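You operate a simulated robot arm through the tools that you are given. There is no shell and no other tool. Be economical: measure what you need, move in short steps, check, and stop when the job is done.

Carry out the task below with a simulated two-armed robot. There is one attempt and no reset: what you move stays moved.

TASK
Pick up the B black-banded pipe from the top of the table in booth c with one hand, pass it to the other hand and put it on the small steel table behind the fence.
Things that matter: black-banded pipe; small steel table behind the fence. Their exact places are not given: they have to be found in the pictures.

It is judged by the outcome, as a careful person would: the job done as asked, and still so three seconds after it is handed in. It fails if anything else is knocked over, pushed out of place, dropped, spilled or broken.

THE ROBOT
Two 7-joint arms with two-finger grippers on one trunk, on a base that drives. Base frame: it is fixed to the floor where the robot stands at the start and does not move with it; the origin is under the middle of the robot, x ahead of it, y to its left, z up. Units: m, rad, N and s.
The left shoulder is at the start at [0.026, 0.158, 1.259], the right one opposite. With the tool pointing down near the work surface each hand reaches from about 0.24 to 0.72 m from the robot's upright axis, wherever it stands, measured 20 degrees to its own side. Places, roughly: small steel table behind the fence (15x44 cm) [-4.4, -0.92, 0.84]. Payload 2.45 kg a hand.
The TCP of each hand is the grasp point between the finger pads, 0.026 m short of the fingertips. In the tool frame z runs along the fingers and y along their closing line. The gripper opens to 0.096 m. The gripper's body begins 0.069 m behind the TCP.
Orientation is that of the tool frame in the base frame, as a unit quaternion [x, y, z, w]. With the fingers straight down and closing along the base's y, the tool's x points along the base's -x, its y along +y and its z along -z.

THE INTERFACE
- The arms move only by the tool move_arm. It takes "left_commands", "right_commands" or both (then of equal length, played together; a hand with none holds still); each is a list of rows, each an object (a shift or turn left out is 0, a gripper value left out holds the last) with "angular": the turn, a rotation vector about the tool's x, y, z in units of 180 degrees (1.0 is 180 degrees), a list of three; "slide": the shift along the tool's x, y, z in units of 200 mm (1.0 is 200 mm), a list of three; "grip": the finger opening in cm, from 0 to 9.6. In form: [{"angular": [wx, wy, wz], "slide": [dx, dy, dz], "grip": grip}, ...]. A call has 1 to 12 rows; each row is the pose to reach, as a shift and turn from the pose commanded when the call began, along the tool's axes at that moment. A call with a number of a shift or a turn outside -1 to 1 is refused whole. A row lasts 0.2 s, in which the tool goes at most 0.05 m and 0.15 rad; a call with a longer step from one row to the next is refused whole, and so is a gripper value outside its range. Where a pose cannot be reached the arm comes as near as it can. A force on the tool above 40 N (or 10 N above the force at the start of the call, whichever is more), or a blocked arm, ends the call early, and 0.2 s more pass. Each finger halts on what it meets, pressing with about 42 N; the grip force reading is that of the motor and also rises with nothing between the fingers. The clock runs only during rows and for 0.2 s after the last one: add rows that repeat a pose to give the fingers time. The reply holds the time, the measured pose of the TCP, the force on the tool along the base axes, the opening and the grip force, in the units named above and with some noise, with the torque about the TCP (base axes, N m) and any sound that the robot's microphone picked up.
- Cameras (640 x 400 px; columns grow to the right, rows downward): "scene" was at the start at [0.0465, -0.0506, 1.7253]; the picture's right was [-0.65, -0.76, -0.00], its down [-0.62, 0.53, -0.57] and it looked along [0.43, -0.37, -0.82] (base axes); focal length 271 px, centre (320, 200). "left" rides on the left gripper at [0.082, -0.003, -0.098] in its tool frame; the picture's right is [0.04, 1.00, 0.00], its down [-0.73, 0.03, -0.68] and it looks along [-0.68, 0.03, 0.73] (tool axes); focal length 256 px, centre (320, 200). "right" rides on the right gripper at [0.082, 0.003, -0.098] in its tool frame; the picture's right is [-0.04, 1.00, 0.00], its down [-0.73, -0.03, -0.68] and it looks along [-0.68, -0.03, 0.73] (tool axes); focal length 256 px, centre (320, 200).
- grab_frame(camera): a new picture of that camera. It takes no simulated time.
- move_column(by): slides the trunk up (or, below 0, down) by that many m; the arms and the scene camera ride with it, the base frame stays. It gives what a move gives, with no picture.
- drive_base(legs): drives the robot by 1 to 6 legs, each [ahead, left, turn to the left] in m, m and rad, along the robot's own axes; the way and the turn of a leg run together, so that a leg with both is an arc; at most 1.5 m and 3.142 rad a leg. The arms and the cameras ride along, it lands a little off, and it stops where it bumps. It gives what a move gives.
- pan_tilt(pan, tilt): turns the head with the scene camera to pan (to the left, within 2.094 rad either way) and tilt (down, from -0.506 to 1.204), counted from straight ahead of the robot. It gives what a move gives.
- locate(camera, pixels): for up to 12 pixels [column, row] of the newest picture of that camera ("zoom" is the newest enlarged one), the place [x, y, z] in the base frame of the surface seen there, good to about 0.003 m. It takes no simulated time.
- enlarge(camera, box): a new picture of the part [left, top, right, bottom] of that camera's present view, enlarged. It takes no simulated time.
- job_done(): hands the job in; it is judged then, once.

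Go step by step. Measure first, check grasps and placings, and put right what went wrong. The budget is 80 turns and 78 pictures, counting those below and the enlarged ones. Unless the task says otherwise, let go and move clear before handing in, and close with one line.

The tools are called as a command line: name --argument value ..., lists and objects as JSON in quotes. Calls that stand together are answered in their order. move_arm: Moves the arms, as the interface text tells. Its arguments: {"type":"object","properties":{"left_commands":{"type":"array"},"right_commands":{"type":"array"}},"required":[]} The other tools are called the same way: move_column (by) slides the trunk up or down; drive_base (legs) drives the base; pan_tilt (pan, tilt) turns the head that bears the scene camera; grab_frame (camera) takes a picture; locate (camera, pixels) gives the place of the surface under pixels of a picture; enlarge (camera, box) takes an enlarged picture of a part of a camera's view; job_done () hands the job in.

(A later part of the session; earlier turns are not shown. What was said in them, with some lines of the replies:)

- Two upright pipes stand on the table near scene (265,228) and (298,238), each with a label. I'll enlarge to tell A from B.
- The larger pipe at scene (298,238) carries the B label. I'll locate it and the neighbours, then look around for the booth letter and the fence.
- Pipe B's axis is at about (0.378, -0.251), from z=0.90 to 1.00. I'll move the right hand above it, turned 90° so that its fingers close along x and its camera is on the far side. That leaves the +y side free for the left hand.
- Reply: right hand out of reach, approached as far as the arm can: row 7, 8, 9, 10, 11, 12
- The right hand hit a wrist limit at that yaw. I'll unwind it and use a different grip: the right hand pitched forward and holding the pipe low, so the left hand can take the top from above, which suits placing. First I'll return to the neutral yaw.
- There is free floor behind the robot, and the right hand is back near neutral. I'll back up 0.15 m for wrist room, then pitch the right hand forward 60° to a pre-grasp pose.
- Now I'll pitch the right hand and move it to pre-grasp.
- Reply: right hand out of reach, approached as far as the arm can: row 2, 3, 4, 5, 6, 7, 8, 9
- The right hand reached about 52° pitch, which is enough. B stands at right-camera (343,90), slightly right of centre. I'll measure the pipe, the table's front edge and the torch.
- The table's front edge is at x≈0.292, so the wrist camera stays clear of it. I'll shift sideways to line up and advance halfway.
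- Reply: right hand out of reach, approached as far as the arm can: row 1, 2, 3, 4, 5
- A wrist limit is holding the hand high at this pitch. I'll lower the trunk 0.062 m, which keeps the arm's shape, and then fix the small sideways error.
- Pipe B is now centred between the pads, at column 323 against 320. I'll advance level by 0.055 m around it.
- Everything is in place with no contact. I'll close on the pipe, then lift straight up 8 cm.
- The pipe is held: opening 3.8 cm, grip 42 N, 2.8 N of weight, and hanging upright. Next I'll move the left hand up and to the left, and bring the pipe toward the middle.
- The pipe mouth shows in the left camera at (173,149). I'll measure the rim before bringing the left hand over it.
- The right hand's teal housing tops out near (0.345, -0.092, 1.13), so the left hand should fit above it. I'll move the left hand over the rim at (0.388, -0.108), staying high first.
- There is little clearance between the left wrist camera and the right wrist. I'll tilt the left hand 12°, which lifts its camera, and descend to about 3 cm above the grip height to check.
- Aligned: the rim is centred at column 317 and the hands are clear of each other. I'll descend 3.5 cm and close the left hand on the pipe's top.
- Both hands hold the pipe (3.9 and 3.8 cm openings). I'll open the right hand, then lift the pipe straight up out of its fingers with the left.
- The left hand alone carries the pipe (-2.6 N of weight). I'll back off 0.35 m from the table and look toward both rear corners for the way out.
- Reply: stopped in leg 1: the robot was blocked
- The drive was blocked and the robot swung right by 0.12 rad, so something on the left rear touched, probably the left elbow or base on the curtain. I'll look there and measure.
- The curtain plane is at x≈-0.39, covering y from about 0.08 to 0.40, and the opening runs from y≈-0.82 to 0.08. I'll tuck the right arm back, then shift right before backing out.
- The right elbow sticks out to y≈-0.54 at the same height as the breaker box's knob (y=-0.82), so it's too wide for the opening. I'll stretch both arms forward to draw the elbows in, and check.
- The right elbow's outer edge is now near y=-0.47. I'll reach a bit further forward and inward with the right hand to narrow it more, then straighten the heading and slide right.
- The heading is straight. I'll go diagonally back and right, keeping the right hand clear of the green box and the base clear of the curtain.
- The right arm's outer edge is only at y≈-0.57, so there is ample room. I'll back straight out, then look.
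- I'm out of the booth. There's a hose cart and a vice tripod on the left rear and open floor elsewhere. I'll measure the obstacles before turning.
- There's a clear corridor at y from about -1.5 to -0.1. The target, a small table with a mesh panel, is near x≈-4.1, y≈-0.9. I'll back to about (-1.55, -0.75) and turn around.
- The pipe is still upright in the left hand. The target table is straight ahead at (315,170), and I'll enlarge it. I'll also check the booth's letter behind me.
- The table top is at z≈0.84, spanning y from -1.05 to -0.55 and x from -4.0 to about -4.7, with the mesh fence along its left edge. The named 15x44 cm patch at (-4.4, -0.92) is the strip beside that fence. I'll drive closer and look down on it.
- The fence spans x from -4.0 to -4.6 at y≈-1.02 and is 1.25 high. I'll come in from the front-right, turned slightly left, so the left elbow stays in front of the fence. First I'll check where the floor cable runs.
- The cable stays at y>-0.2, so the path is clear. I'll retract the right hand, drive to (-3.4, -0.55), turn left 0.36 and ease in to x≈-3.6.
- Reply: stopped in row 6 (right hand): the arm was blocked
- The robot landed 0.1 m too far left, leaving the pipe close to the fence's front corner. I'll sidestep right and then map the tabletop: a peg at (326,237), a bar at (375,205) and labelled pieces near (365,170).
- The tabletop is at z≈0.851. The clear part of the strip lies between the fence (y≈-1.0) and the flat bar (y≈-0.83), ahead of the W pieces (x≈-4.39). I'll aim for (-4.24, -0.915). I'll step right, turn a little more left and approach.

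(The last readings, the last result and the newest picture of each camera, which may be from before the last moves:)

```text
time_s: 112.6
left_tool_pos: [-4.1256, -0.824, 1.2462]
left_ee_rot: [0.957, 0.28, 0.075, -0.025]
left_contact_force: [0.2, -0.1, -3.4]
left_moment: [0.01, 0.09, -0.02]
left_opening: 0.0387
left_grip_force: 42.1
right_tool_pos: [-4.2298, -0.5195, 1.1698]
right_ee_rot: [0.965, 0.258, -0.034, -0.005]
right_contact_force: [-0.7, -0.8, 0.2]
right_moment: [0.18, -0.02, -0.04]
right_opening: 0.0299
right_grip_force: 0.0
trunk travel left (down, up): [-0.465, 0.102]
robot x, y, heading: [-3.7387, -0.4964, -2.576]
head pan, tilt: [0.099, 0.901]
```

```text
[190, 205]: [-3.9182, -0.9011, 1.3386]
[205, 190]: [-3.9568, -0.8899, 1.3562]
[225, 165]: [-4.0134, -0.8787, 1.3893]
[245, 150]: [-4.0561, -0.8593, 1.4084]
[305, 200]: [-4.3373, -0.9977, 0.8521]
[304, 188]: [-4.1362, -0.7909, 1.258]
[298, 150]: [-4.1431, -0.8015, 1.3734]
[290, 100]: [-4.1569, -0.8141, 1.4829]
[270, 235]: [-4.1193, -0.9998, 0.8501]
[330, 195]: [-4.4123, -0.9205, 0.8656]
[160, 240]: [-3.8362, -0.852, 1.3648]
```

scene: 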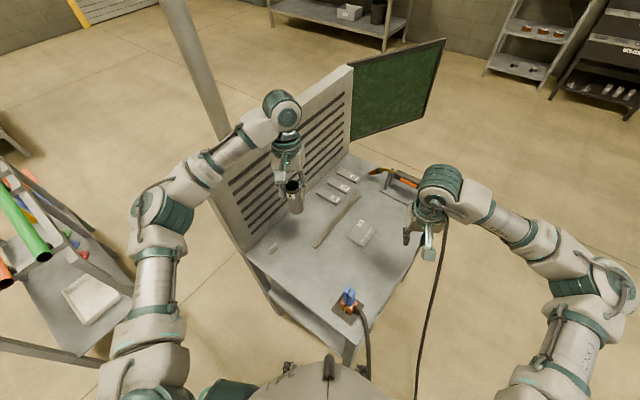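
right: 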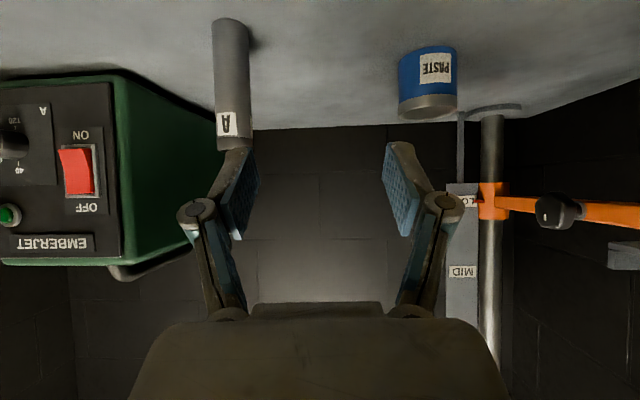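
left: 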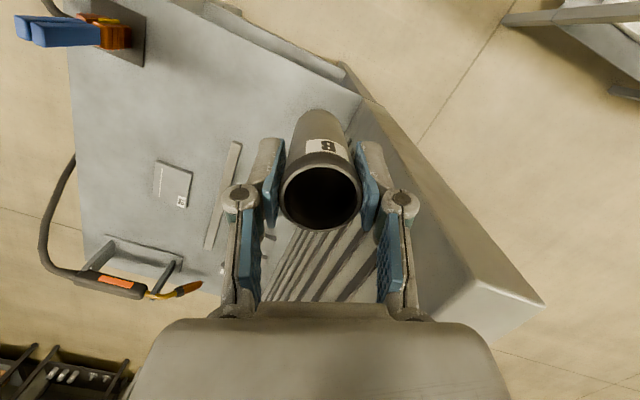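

The elbow and forearm sit inside the fence line with room to spare. I'll bring the pipe over (-4.23, -0.912), down to about 10 cm above the table, correcting a 2.7° lean as I go.

move_arm --left_commands '[{"angular": [0, 0.003, 0], "slide": [-0.137, 0.016, 0.05]}, {"angular": [0, 0.006, 0], "slide": [-0.274, 0.032, 0.15]}, {"angular": [0, 0.009, 0], "slide": [-0.41, 0.048, 0.29]}, {"angular": [0, 0.012, 0], "slide": [-0.547, 0.064, 0.43]}, {"angular": [0, 0.0153, 0], "slide": [-0.684, 0.08, 0.58]}, {"angular": [0, 0.0153, 0], "slide": [-0.78, 0.09, 0.72]}, {"angular": [0, 0.0153, 0], "slide": [-0.82, 0.096, 0.861]}, {"angular": [0, 0.0153, 0], "slide": [-0.82, 0.096, 0.861]}]'

grab_frame --camera "scene"

grab_frame --camera "left"

```text
time_s: 114.4
left_tool_pos: [-4.2163, -0.9455, 1.0505]
left_ee_rot: [0.955, 0.278, 0.092, -0.048]
left_contact_force: [-0.5, 0.8, -1.3]
left_moment: [-0.03, -0.05, 0.02]
left_opening: 0.0386
left_grip_force: 42.4
right_tool_pos: [-4.2061, -0.5512, 1.1815]
right_ee_rot: [0.965, 0.259, -0.041, -0.021]
right_contact_force: [0.2, -0.2, -0.7]
right_moment: [-0.05, 0.01, 0.02]
right_opening: 0.0301
right_grip_force: 0.0
trunk travel left (down, up): [-0.465, 0.102]
robot x, y, heading: [-3.7384, -0.4966, -2.582]
head pan, tilt: [0.099, 0.901]
```

```text
20 pictures are left
```

scene: 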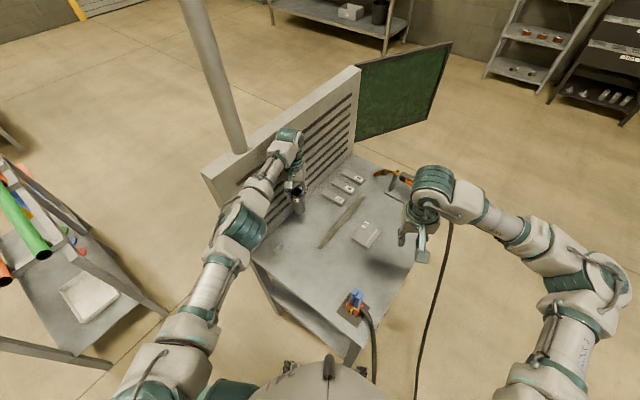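

```text
19 pictures are left
```

left: 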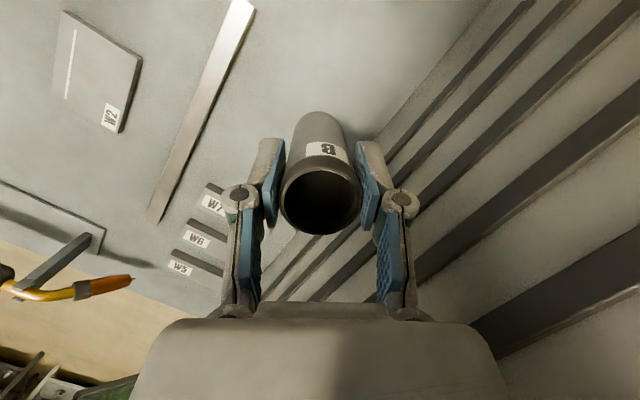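

The platform leaned a little, so the pipe is at y=-0.9455 and tilted 2.4° toward the fence. I'll shift away from the fence, correct the roll and lower to z≈0.985.

move_arm --left_commands '[{"angular": [-0.0067, 0, 0], "slide": [0, -0.08, 0.0]}, {"angular": [-0.0134, 0, 0], "slide": [-0.005, -0.155, 0.05]}, {"angular": [-0.0134, 0, 0], "slide": [-0.01, -0.155, 0.18]}, {"angular": [-0.0134, 0, 0], "slide": [-0.01, -0.155, 0.311]}, {"angular": [-0.0134, 0, 0], "slide": [-0.01, -0.155, 0.311]}, {"angular": [-0.0134, 0, 0], "slide": [-0.01, -0.155, 0.311]}]'

grab_frame --camera "left"

enlarge --camera "scene" --box '[210, 130, 390, 270]'

```text
time_s: 115.8
left_tool_pos: [-4.2102, -0.9159, 0.9914]
left_ee_rot: [0.956, 0.275, 0.096, -0.032]
left_contact_force: [0.0, 0.3, -1.9]
left_moment: [-0.05, 0.02, 0.0]
left_opening: 0.0386
left_grip_force: 41.9
left hand out of reach, approached as far as the arm can: row 2, 3
right_tool_pos: [-4.1977, -0.5605, 1.1844]
right_ee_rot: [0.965, 0.258, -0.043, -0.024]
right_contact_force: [-0.3, -0.8, 0.0]
right_moment: [-0.01, -0.01, -0.02]
right_opening: 0.03
right_grip_force: 0.1
trunk travel left (down, up): [-0.465, 0.102]
robot x, y, heading: [-3.7386, -0.4957, -2.575]
head pan, tilt: [0.099, 0.901]
```

```text
18 pictures are left
```

left: 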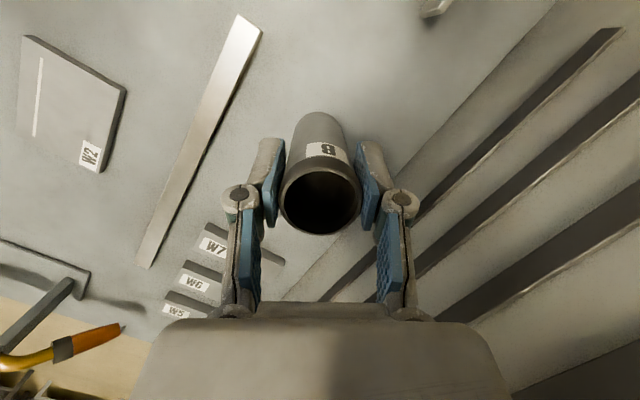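

```text
2.86 times, centred on (300, 200) of scene
```

zoom: 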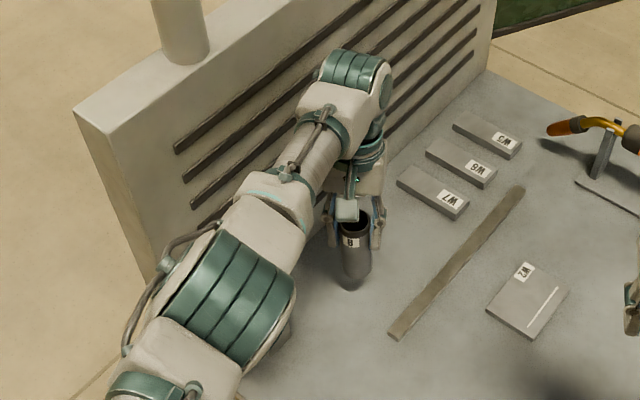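

The pipe is now upright within half a degree at (-4.21, -0.916), 4.4 cm above the table. I'll check the elbow's gap to the fence before the final descent.

locate --camera "zoom" --pixels '[[175, 290], [200, 250], [165, 330], [220, 220], [130, 345], [240, 190], [290, 130], [345, 290], [110, 150], [190, 235], [295, 110]]'

```text
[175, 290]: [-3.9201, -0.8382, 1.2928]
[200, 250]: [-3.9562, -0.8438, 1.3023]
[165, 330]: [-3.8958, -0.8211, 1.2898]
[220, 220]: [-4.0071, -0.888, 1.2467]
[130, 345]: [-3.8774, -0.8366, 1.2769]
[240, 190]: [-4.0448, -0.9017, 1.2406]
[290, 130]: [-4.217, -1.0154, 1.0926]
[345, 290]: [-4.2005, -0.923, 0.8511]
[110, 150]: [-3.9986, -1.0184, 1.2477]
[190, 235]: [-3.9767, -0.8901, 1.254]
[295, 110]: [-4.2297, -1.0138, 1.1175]
```

There's about 7 cm of gap to the fence. I'll descend slowly, 3.6 cm first.

move_arm --left_commands '[{"slide": [-0.012, 0, 0.06]}, {"slide": [-0.024, 0.001, 0.12]}, {"slide": [-0.036, 0.002, 0.176]}, {"slide": [-0.036, 0.002, 0.176]}, {"slide": [-0.036, 0.002, 0.176]}]'

enlarge --camera "scene" --box '[260, 170, 360, 250]'

```text
time_s: 117.0
left_tool_pos: [-4.2155, -0.8969, 0.9564]
left_ee_rot: [0.956, 0.275, 0.098, -0.023]
left_contact_force: [-1.0, 0.8, -1.6]
left_moment: [-0.01, -0.05, -0.03]
left_opening: 0.0386
left_grip_force: 42.1
left hand out of reach, approached as far as the arm can: row 1, 2, 3, 4, 5
right_tool_pos: [-4.2102, -0.5405, 1.1799]
right_ee_rot: [0.965, 0.258, -0.041, -0.018]
right_contact_force: [0.0, 0.4, 1.1]
right_moment: [-0.07, -0.07, 0.04]
right_opening: 0.0304
right_grip_force: 0.0
trunk travel left (down, up): [-0.465, 0.102]
robot x, y, heading: [-3.7402, -0.494, -2.579]
head pan, tilt: [0.099, 0.901]
```

```text
5.00 times, centred on (310, 210) of scene
```

zoom: 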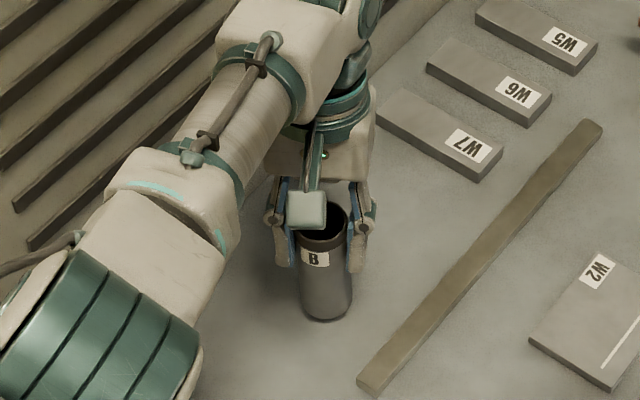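

The bottom is about 1 cm above the table and upright within 0.6°. The arm is near its reach limit, so I'll lower the last bit with the trunk.

move_column --by -0.008

```text
time_s: 117.6
left_tool_pos: [-4.2013, -0.9201, 0.9467]
left_ee_rot: [0.956, 0.276, 0.096, -0.035]
left_contact_force: [0.0, -0.9, -1.8]
left_moment: [0.06, 0.05, 0.04]
left_opening: 0.0387
left_grip_force: 42.2
right_tool_pos: [-4.1929, -0.5683, 1.1772]
right_ee_rot: [0.964, 0.259, -0.045, -0.029]
right_contact_force: [-0.1, -1.2, -0.9]
right_moment: [0.06, 0.03, -0.04]
right_opening: 0.0299
right_grip_force: 0.1
trunk travel left (down, up): [-0.457, 0.11]
robot x, y, heading: [-3.7339, -0.5012, -2.574]
head pan, tilt: [0.099, 0.901]
```

The robot rocks a little after each move. I'll hold still and read again.

move_arm --left_commands '[{"slide": [0, 0, 0]}, {"slide": [0, 0, 0]}, {"slide": [0, 0, 0]}, {"slide": [0, 0, 0]}, {"slide": [0, 0, 0]}, {"slide": [0, 0, 0]}]'

enlarge --camera "scene" --box '[260, 170, 360, 250]'

```text
time_s: 119.0
left_tool_pos: [-4.2139, -0.9017, 0.9488]
left_ee_rot: [0.956, 0.276, 0.098, -0.026]
left_contact_force: [0.2, 0.0, -1.7]
left_moment: [0.0, -0.03, 0.0]
left_opening: 0.0386
left_grip_force: 41.9
right_tool_pos: [-4.2073, -0.5451, 1.1735]
right_ee_rot: [0.965, 0.258, -0.04, -0.019]
right_contact_force: [-0.7, 0.7, -0.1]
right_moment: [-0.01, 0.02, 0.01]
right_opening: 0.0301
right_grip_force: 0.0
trunk travel left (down, up): [-0.457, 0.11]
robot x, y, heading: [-3.7372, -0.4924, -2.578]
head pan, tilt: [0.099, 0.901]
```

```text
5.00 times, centred on (310, 210) of scene
```

zoom: 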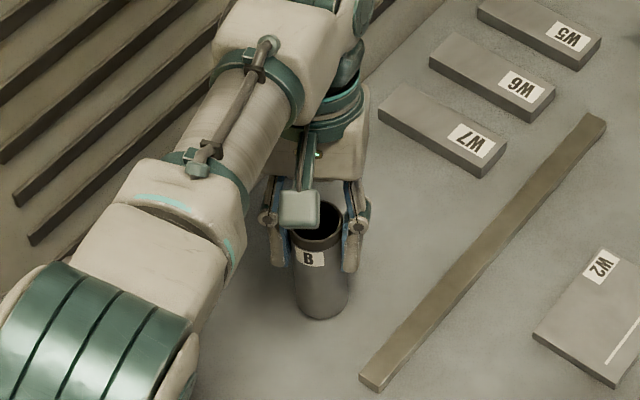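

move_column --by -0.004

move_arm --left_commands '[{"slide": [0, 0, 0]}, {"slide": [0, 0, 0]}, {"slide": [0, 0, 0]}, {"slide": [0, 0, 0]}, {"slide": [0, 0, 0]}, {"slide": [0, 0, 0]}]'

```text
time_s: 119.5
left_tool_pos: [-4.2029, -0.9156, 0.9451]
left_ee_rot: [0.956, 0.274, 0.095, -0.031]
left_contact_force: [1.4, -1.3, 2.4]
left_moment: [-0.19, -0.06, 0.0]
left_opening: 0.0385
left_grip_force: 42.0
right_tool_pos: [-4.1967, -0.5609, 1.1716]
right_ee_rot: [0.965, 0.259, -0.042, -0.026]
right_contact_force: [-0.3, 0.4, 0.3]
right_moment: [0.02, -0.02, -0.02]
right_opening: 0.0301
right_grip_force: 0.0
trunk travel left (down, up): [-0.453, 0.114]
robot x, y, heading: [-3.7384, -0.495, -2.576]
head pan, tilt: [0.099, 0.901]
```

```text
time_s: 120.9
left_tool_pos: [-4.2091, -0.9063, 0.9445]
left_ee_rot: [0.956, 0.276, 0.098, -0.029]
left_contact_force: [-0.6, 1.3, 0.3]
left_moment: [0.06, 0.01, -0.03]
left_opening: 0.0385
left_grip_force: 42.2
right_tool_pos: [-4.2032, -0.5509, 1.1696]
right_ee_rot: [0.965, 0.258, -0.041, -0.022]
right_contact_force: [-0.4, 0.4, -0.1]
right_moment: [-0.03, 0.02, 0.02]
right_opening: 0.0299
right_grip_force: 0.1
trunk travel left (down, up): [-0.453, 0.114]
robot x, y, heading: [-3.7337, -0.4932, -2.575]
head pan, tilt: [0.099, 0.901]
```

The pipe now touches the table: the force went from -1.7 N to about +0.3 N. I'll press 3 mm more, let the rocking die out, then check.

move_column --by -0.003

move_arm --left_commands '[{"slide": [0, 0, 0]}, {"slide": [0, 0, 0]}, {"slide": [0, 0, 0]}, {"slide": [0, 0, 0]}, {"slide": [0, 0, 0]}, {"slide": [0, 0, 0]}, {"slide": [0, 0, 0]}, {"slide": [0, 0, 0]}, {"slide": [0, 0, 0]}, {"slide": [0, 0, 0]}, {"slide": [0, 0, 0]}, {"slide": [0, 0, 0]}]'

move_arm --left_commands '[{"slide": [0, 0, 0]}]'

enlarge --camera "scene" --box '[260, 170, 360, 250]'

```text
time_s: 121.4
left_tool_pos: [-4.2049, -0.912, 0.9433]
left_ee_rot: [0.956, 0.276, 0.095, -0.027]
left_contact_force: [2.3, -7.7, 18.8]
left_moment: [-0.41, -0.05, 0.02]
left_opening: 0.0388
left_grip_force: 42.1
right_tool_pos: [-4.1996, -0.556, 1.1698]
right_ee_rot: [0.965, 0.257, -0.042, -0.024]
right_contact_force: [-0.3, -0.3, -0.6]
right_moment: [0.0, -0.03, -0.01]
right_opening: 0.03
right_grip_force: 0.1
trunk travel left (down, up): [-0.45, 0.117]
robot x, y, heading: [-3.734, -0.4929, -2.577]
head pan, tilt: [0.099, 0.901]
```

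```text
time_s: 124.0
left_tool_pos: [-4.2054, -0.9082, 0.9431]
left_ee_rot: [0.956, 0.275, 0.095, -0.029]
left_contact_force: [-7.2, 0.3, 24.9]
left_moment: [-0.11, 0.51, -0.05]
left_opening: 0.0389
left_grip_force: 42.8
right_tool_pos: [-4.1994, -0.5544, 1.1687]
right_ee_rot: [0.965, 0.258, -0.043, -0.023]
right_contact_force: [-0.7, 0.5, 0.0]
right_moment: [0.01, 0.06, 0.02]
right_opening: 0.0298
right_grip_force: 0.0
trunk travel left (down, up): [-0.45, 0.117]
robot x, y, heading: [-3.7387, -0.4944, -2.575]
head pan, tilt: [0.099, 0.901]
```

```text
time_s: 124.4
left_tool_pos: [-4.2056, -0.9088, 0.9425]
left_ee_rot: [0.956, 0.276, 0.095, -0.03]
left_contact_force: [-7.2, 1.3, 24.7]
left_moment: [-0.1, 0.42, -0.03]
left_opening: 0.0388
left_grip_force: 41.8
right_tool_pos: [-4.2001, -0.5544, 1.1678]
right_ee_rot: [0.965, 0.258, -0.042, -0.023]
right_contact_force: [0.0, 0.2, -0.4]
right_moment: [-0.03, 0.0, -0.01]
right_opening: 0.03
right_grip_force: 0.1
trunk travel left (down, up): [-0.45, 0.117]
robot x, y, heading: [-3.7349, -0.496, -2.575]
head pan, tilt: [0.099, 0.901]
```

```text
5.00 times, centred on (310, 210) of scene
```

zoom: 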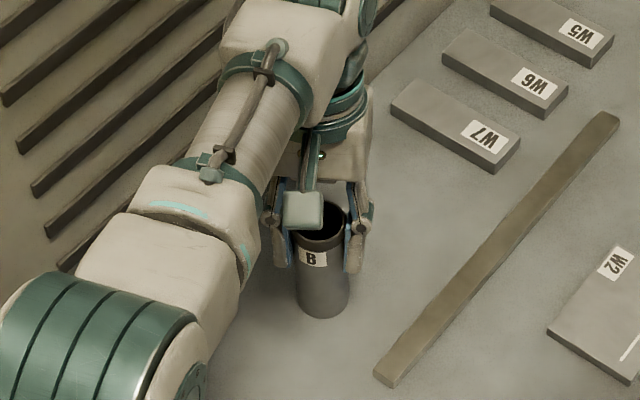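

It's settled and upright, pressing with 25 N. I'll ease that off by 2 mm and open the left fingers slowly.

move_column --by 0.002

move_arm --left_commands '[{"grip": 3.9}, {"grip": 3.9}, {"grip": 3.9}, {"grip": 3.9}, {"grip": 4.4}, {"grip": 5.0}, {"grip": 5.8}, {"grip": 6.5}, {"grip": 6.5}]'

grab_frame --camera "left"

enlarge --camera "scene" --box '[260, 170, 360, 250]'

```text
time_s: 125.0
left_tool_pos: [-4.2052, -0.9084, 0.9429]
left_ee_rot: [0.956, 0.275, 0.096, -0.029]
left_contact_force: [-5.5, 1.0, 14.3]
left_moment: [-0.14, 0.58, -0.07]
left_opening: 0.0385
left_grip_force: 41.9
right_tool_pos: [-4.2002, -0.5548, 1.1699]
right_ee_rot: [0.965, 0.259, -0.042, -0.023]
right_contact_force: [-0.3, -0.3, 0.1]
right_moment: [0.01, 0.01, 0.01]
right_opening: 0.0301
right_grip_force: 0.2
trunk travel left (down, up): [-0.452, 0.115]
robot x, y, heading: [-3.7366, -0.4942, -2.578]
head pan, tilt: [0.099, 0.901]
```

```text
time_s: 127.0
left_tool_pos: [-4.2067, -0.9105, 0.9436]
left_ee_rot: [0.956, 0.275, 0.096, -0.029]
left_contact_force: [0.8, 0.0, -0.9]
left_moment: [0.01, -0.02, 0.01]
left_opening: 0.0651
left_grip_force: 0.0
right_tool_pos: [-4.2004, -0.5553, 1.1704]
right_ee_rot: [0.965, 0.258, -0.042, -0.024]
right_contact_force: [-1.1, -0.7, 0.3]
right_moment: [0.02, -0.02, -0.02]
right_opening: 0.03
right_grip_force: 0.0
trunk travel left (down, up): [-0.452, 0.115]
robot x, y, heading: [-3.7387, -0.4949, -2.575]
head pan, tilt: [0.099, 0.901]
```

```text
13 pictures are left
```

left: 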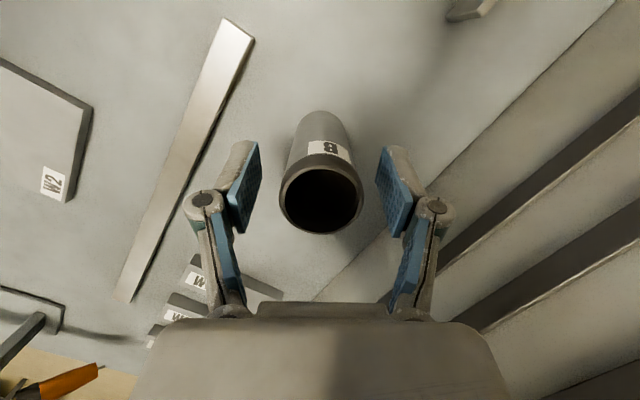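

```text
5.00 times, centred on (310, 210) of scene
```

zoom: 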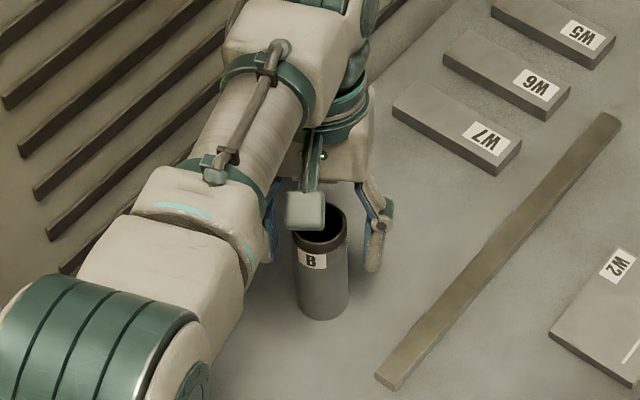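

The pipe stands free with 13 mm each side. I'll open a bit wider and lift the hand straight up.

move_arm --left_commands '[{"grip": 7.5}, {"grip": 8.2}, {"slide": [0.02, 0, -0.098]}, {"slide": [0.05, 0, -0.245]}, {"slide": [0.09, 0, -0.44]}, {"slide": [0.13, 0, -0.635]}, {"slide": [0.17, 0, -0.83]}, {"slide": [0.2, 0, -0.98]}, {"slide": [0.2, 0, -0.98]}]'

grab_frame --camera "scene"

grab_frame --camera "left"

```text
time_s: 129.0
left_tool_pos: [-4.2045, -0.9093, 1.1451]
left_ee_rot: [0.956, 0.276, 0.096, -0.029]
left_contact_force: [-0.9, -1.0, 0.4]
left_moment: [0.01, 0.01, -0.01]
left_opening: 0.082
left_grip_force: 0.0
right_tool_pos: [-4.2016, -0.5549, 1.1706]
right_ee_rot: [0.965, 0.258, -0.041, -0.024]
right_contact_force: [0.2, 0.0, 0.0]
right_moment: [0.01, 0.03, 0.0]
right_opening: 0.03
right_grip_force: 0.0
trunk travel left (down, up): [-0.452, 0.115]
robot x, y, heading: [-3.7403, -0.4952, -2.578]
head pan, tilt: [0.099, 0.901]
```

```text
11 pictures are left
```

scene: 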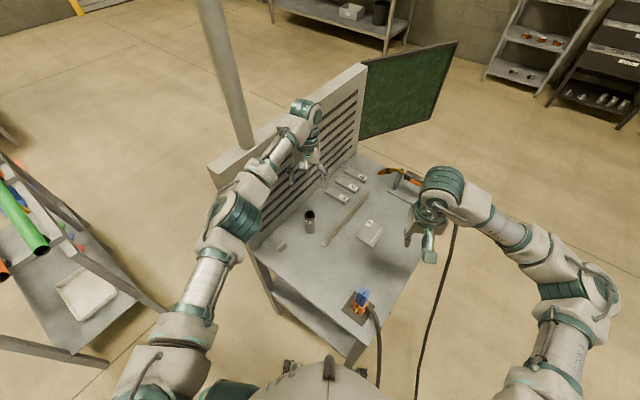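

```text
10 pictures are left
```

left: 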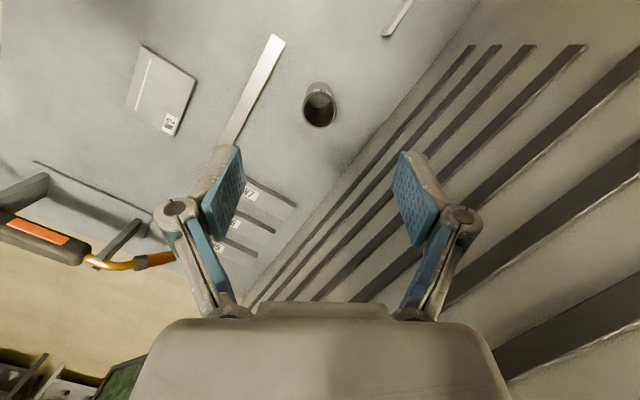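

The pipe stands upright on its own at (310,222) and the hand is clear. I'll measure its place and the table's extent to confirm it's well within the named area.

locate --camera "scene" --pixels '[[309, 215], [310, 231], [355, 158], [362, 154], [440, 195], [352, 345], [338, 197], [280, 245], [365, 178], [342, 222]]'

enlarge --camera "scene" --box '[230, 130, 450, 270]'

```text
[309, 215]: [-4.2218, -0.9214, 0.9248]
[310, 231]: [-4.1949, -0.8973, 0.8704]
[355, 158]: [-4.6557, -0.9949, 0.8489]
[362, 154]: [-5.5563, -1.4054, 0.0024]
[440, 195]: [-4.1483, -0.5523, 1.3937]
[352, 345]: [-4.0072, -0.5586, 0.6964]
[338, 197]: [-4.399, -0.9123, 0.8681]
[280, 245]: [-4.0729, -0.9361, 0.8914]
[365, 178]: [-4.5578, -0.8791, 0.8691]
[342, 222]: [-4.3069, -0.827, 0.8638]
```

```text
2.86 times, centred on (340, 200) of scene
```

zoom: 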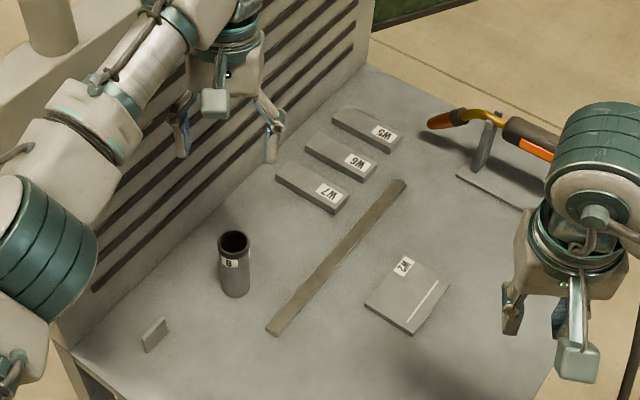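

The pipe stands upright at about (-4.21, -0.91) on the small steel table beside the fence. Nothing else on the table has moved and both hands are clear, so I'm handing in.

job_done

```text
The job is handed in.
```

I picked up the B pipe with the right hand, passed it to the left, and stood it upright on the small steel table behind the fence. Both hands were clear when I handed in. While leaving the booth the robot bumped something at its left rear, most likely the blue curtain, and I saw nothing knocked over. I never saw a booth letter, so I took the booth the robot started in to be booth c.
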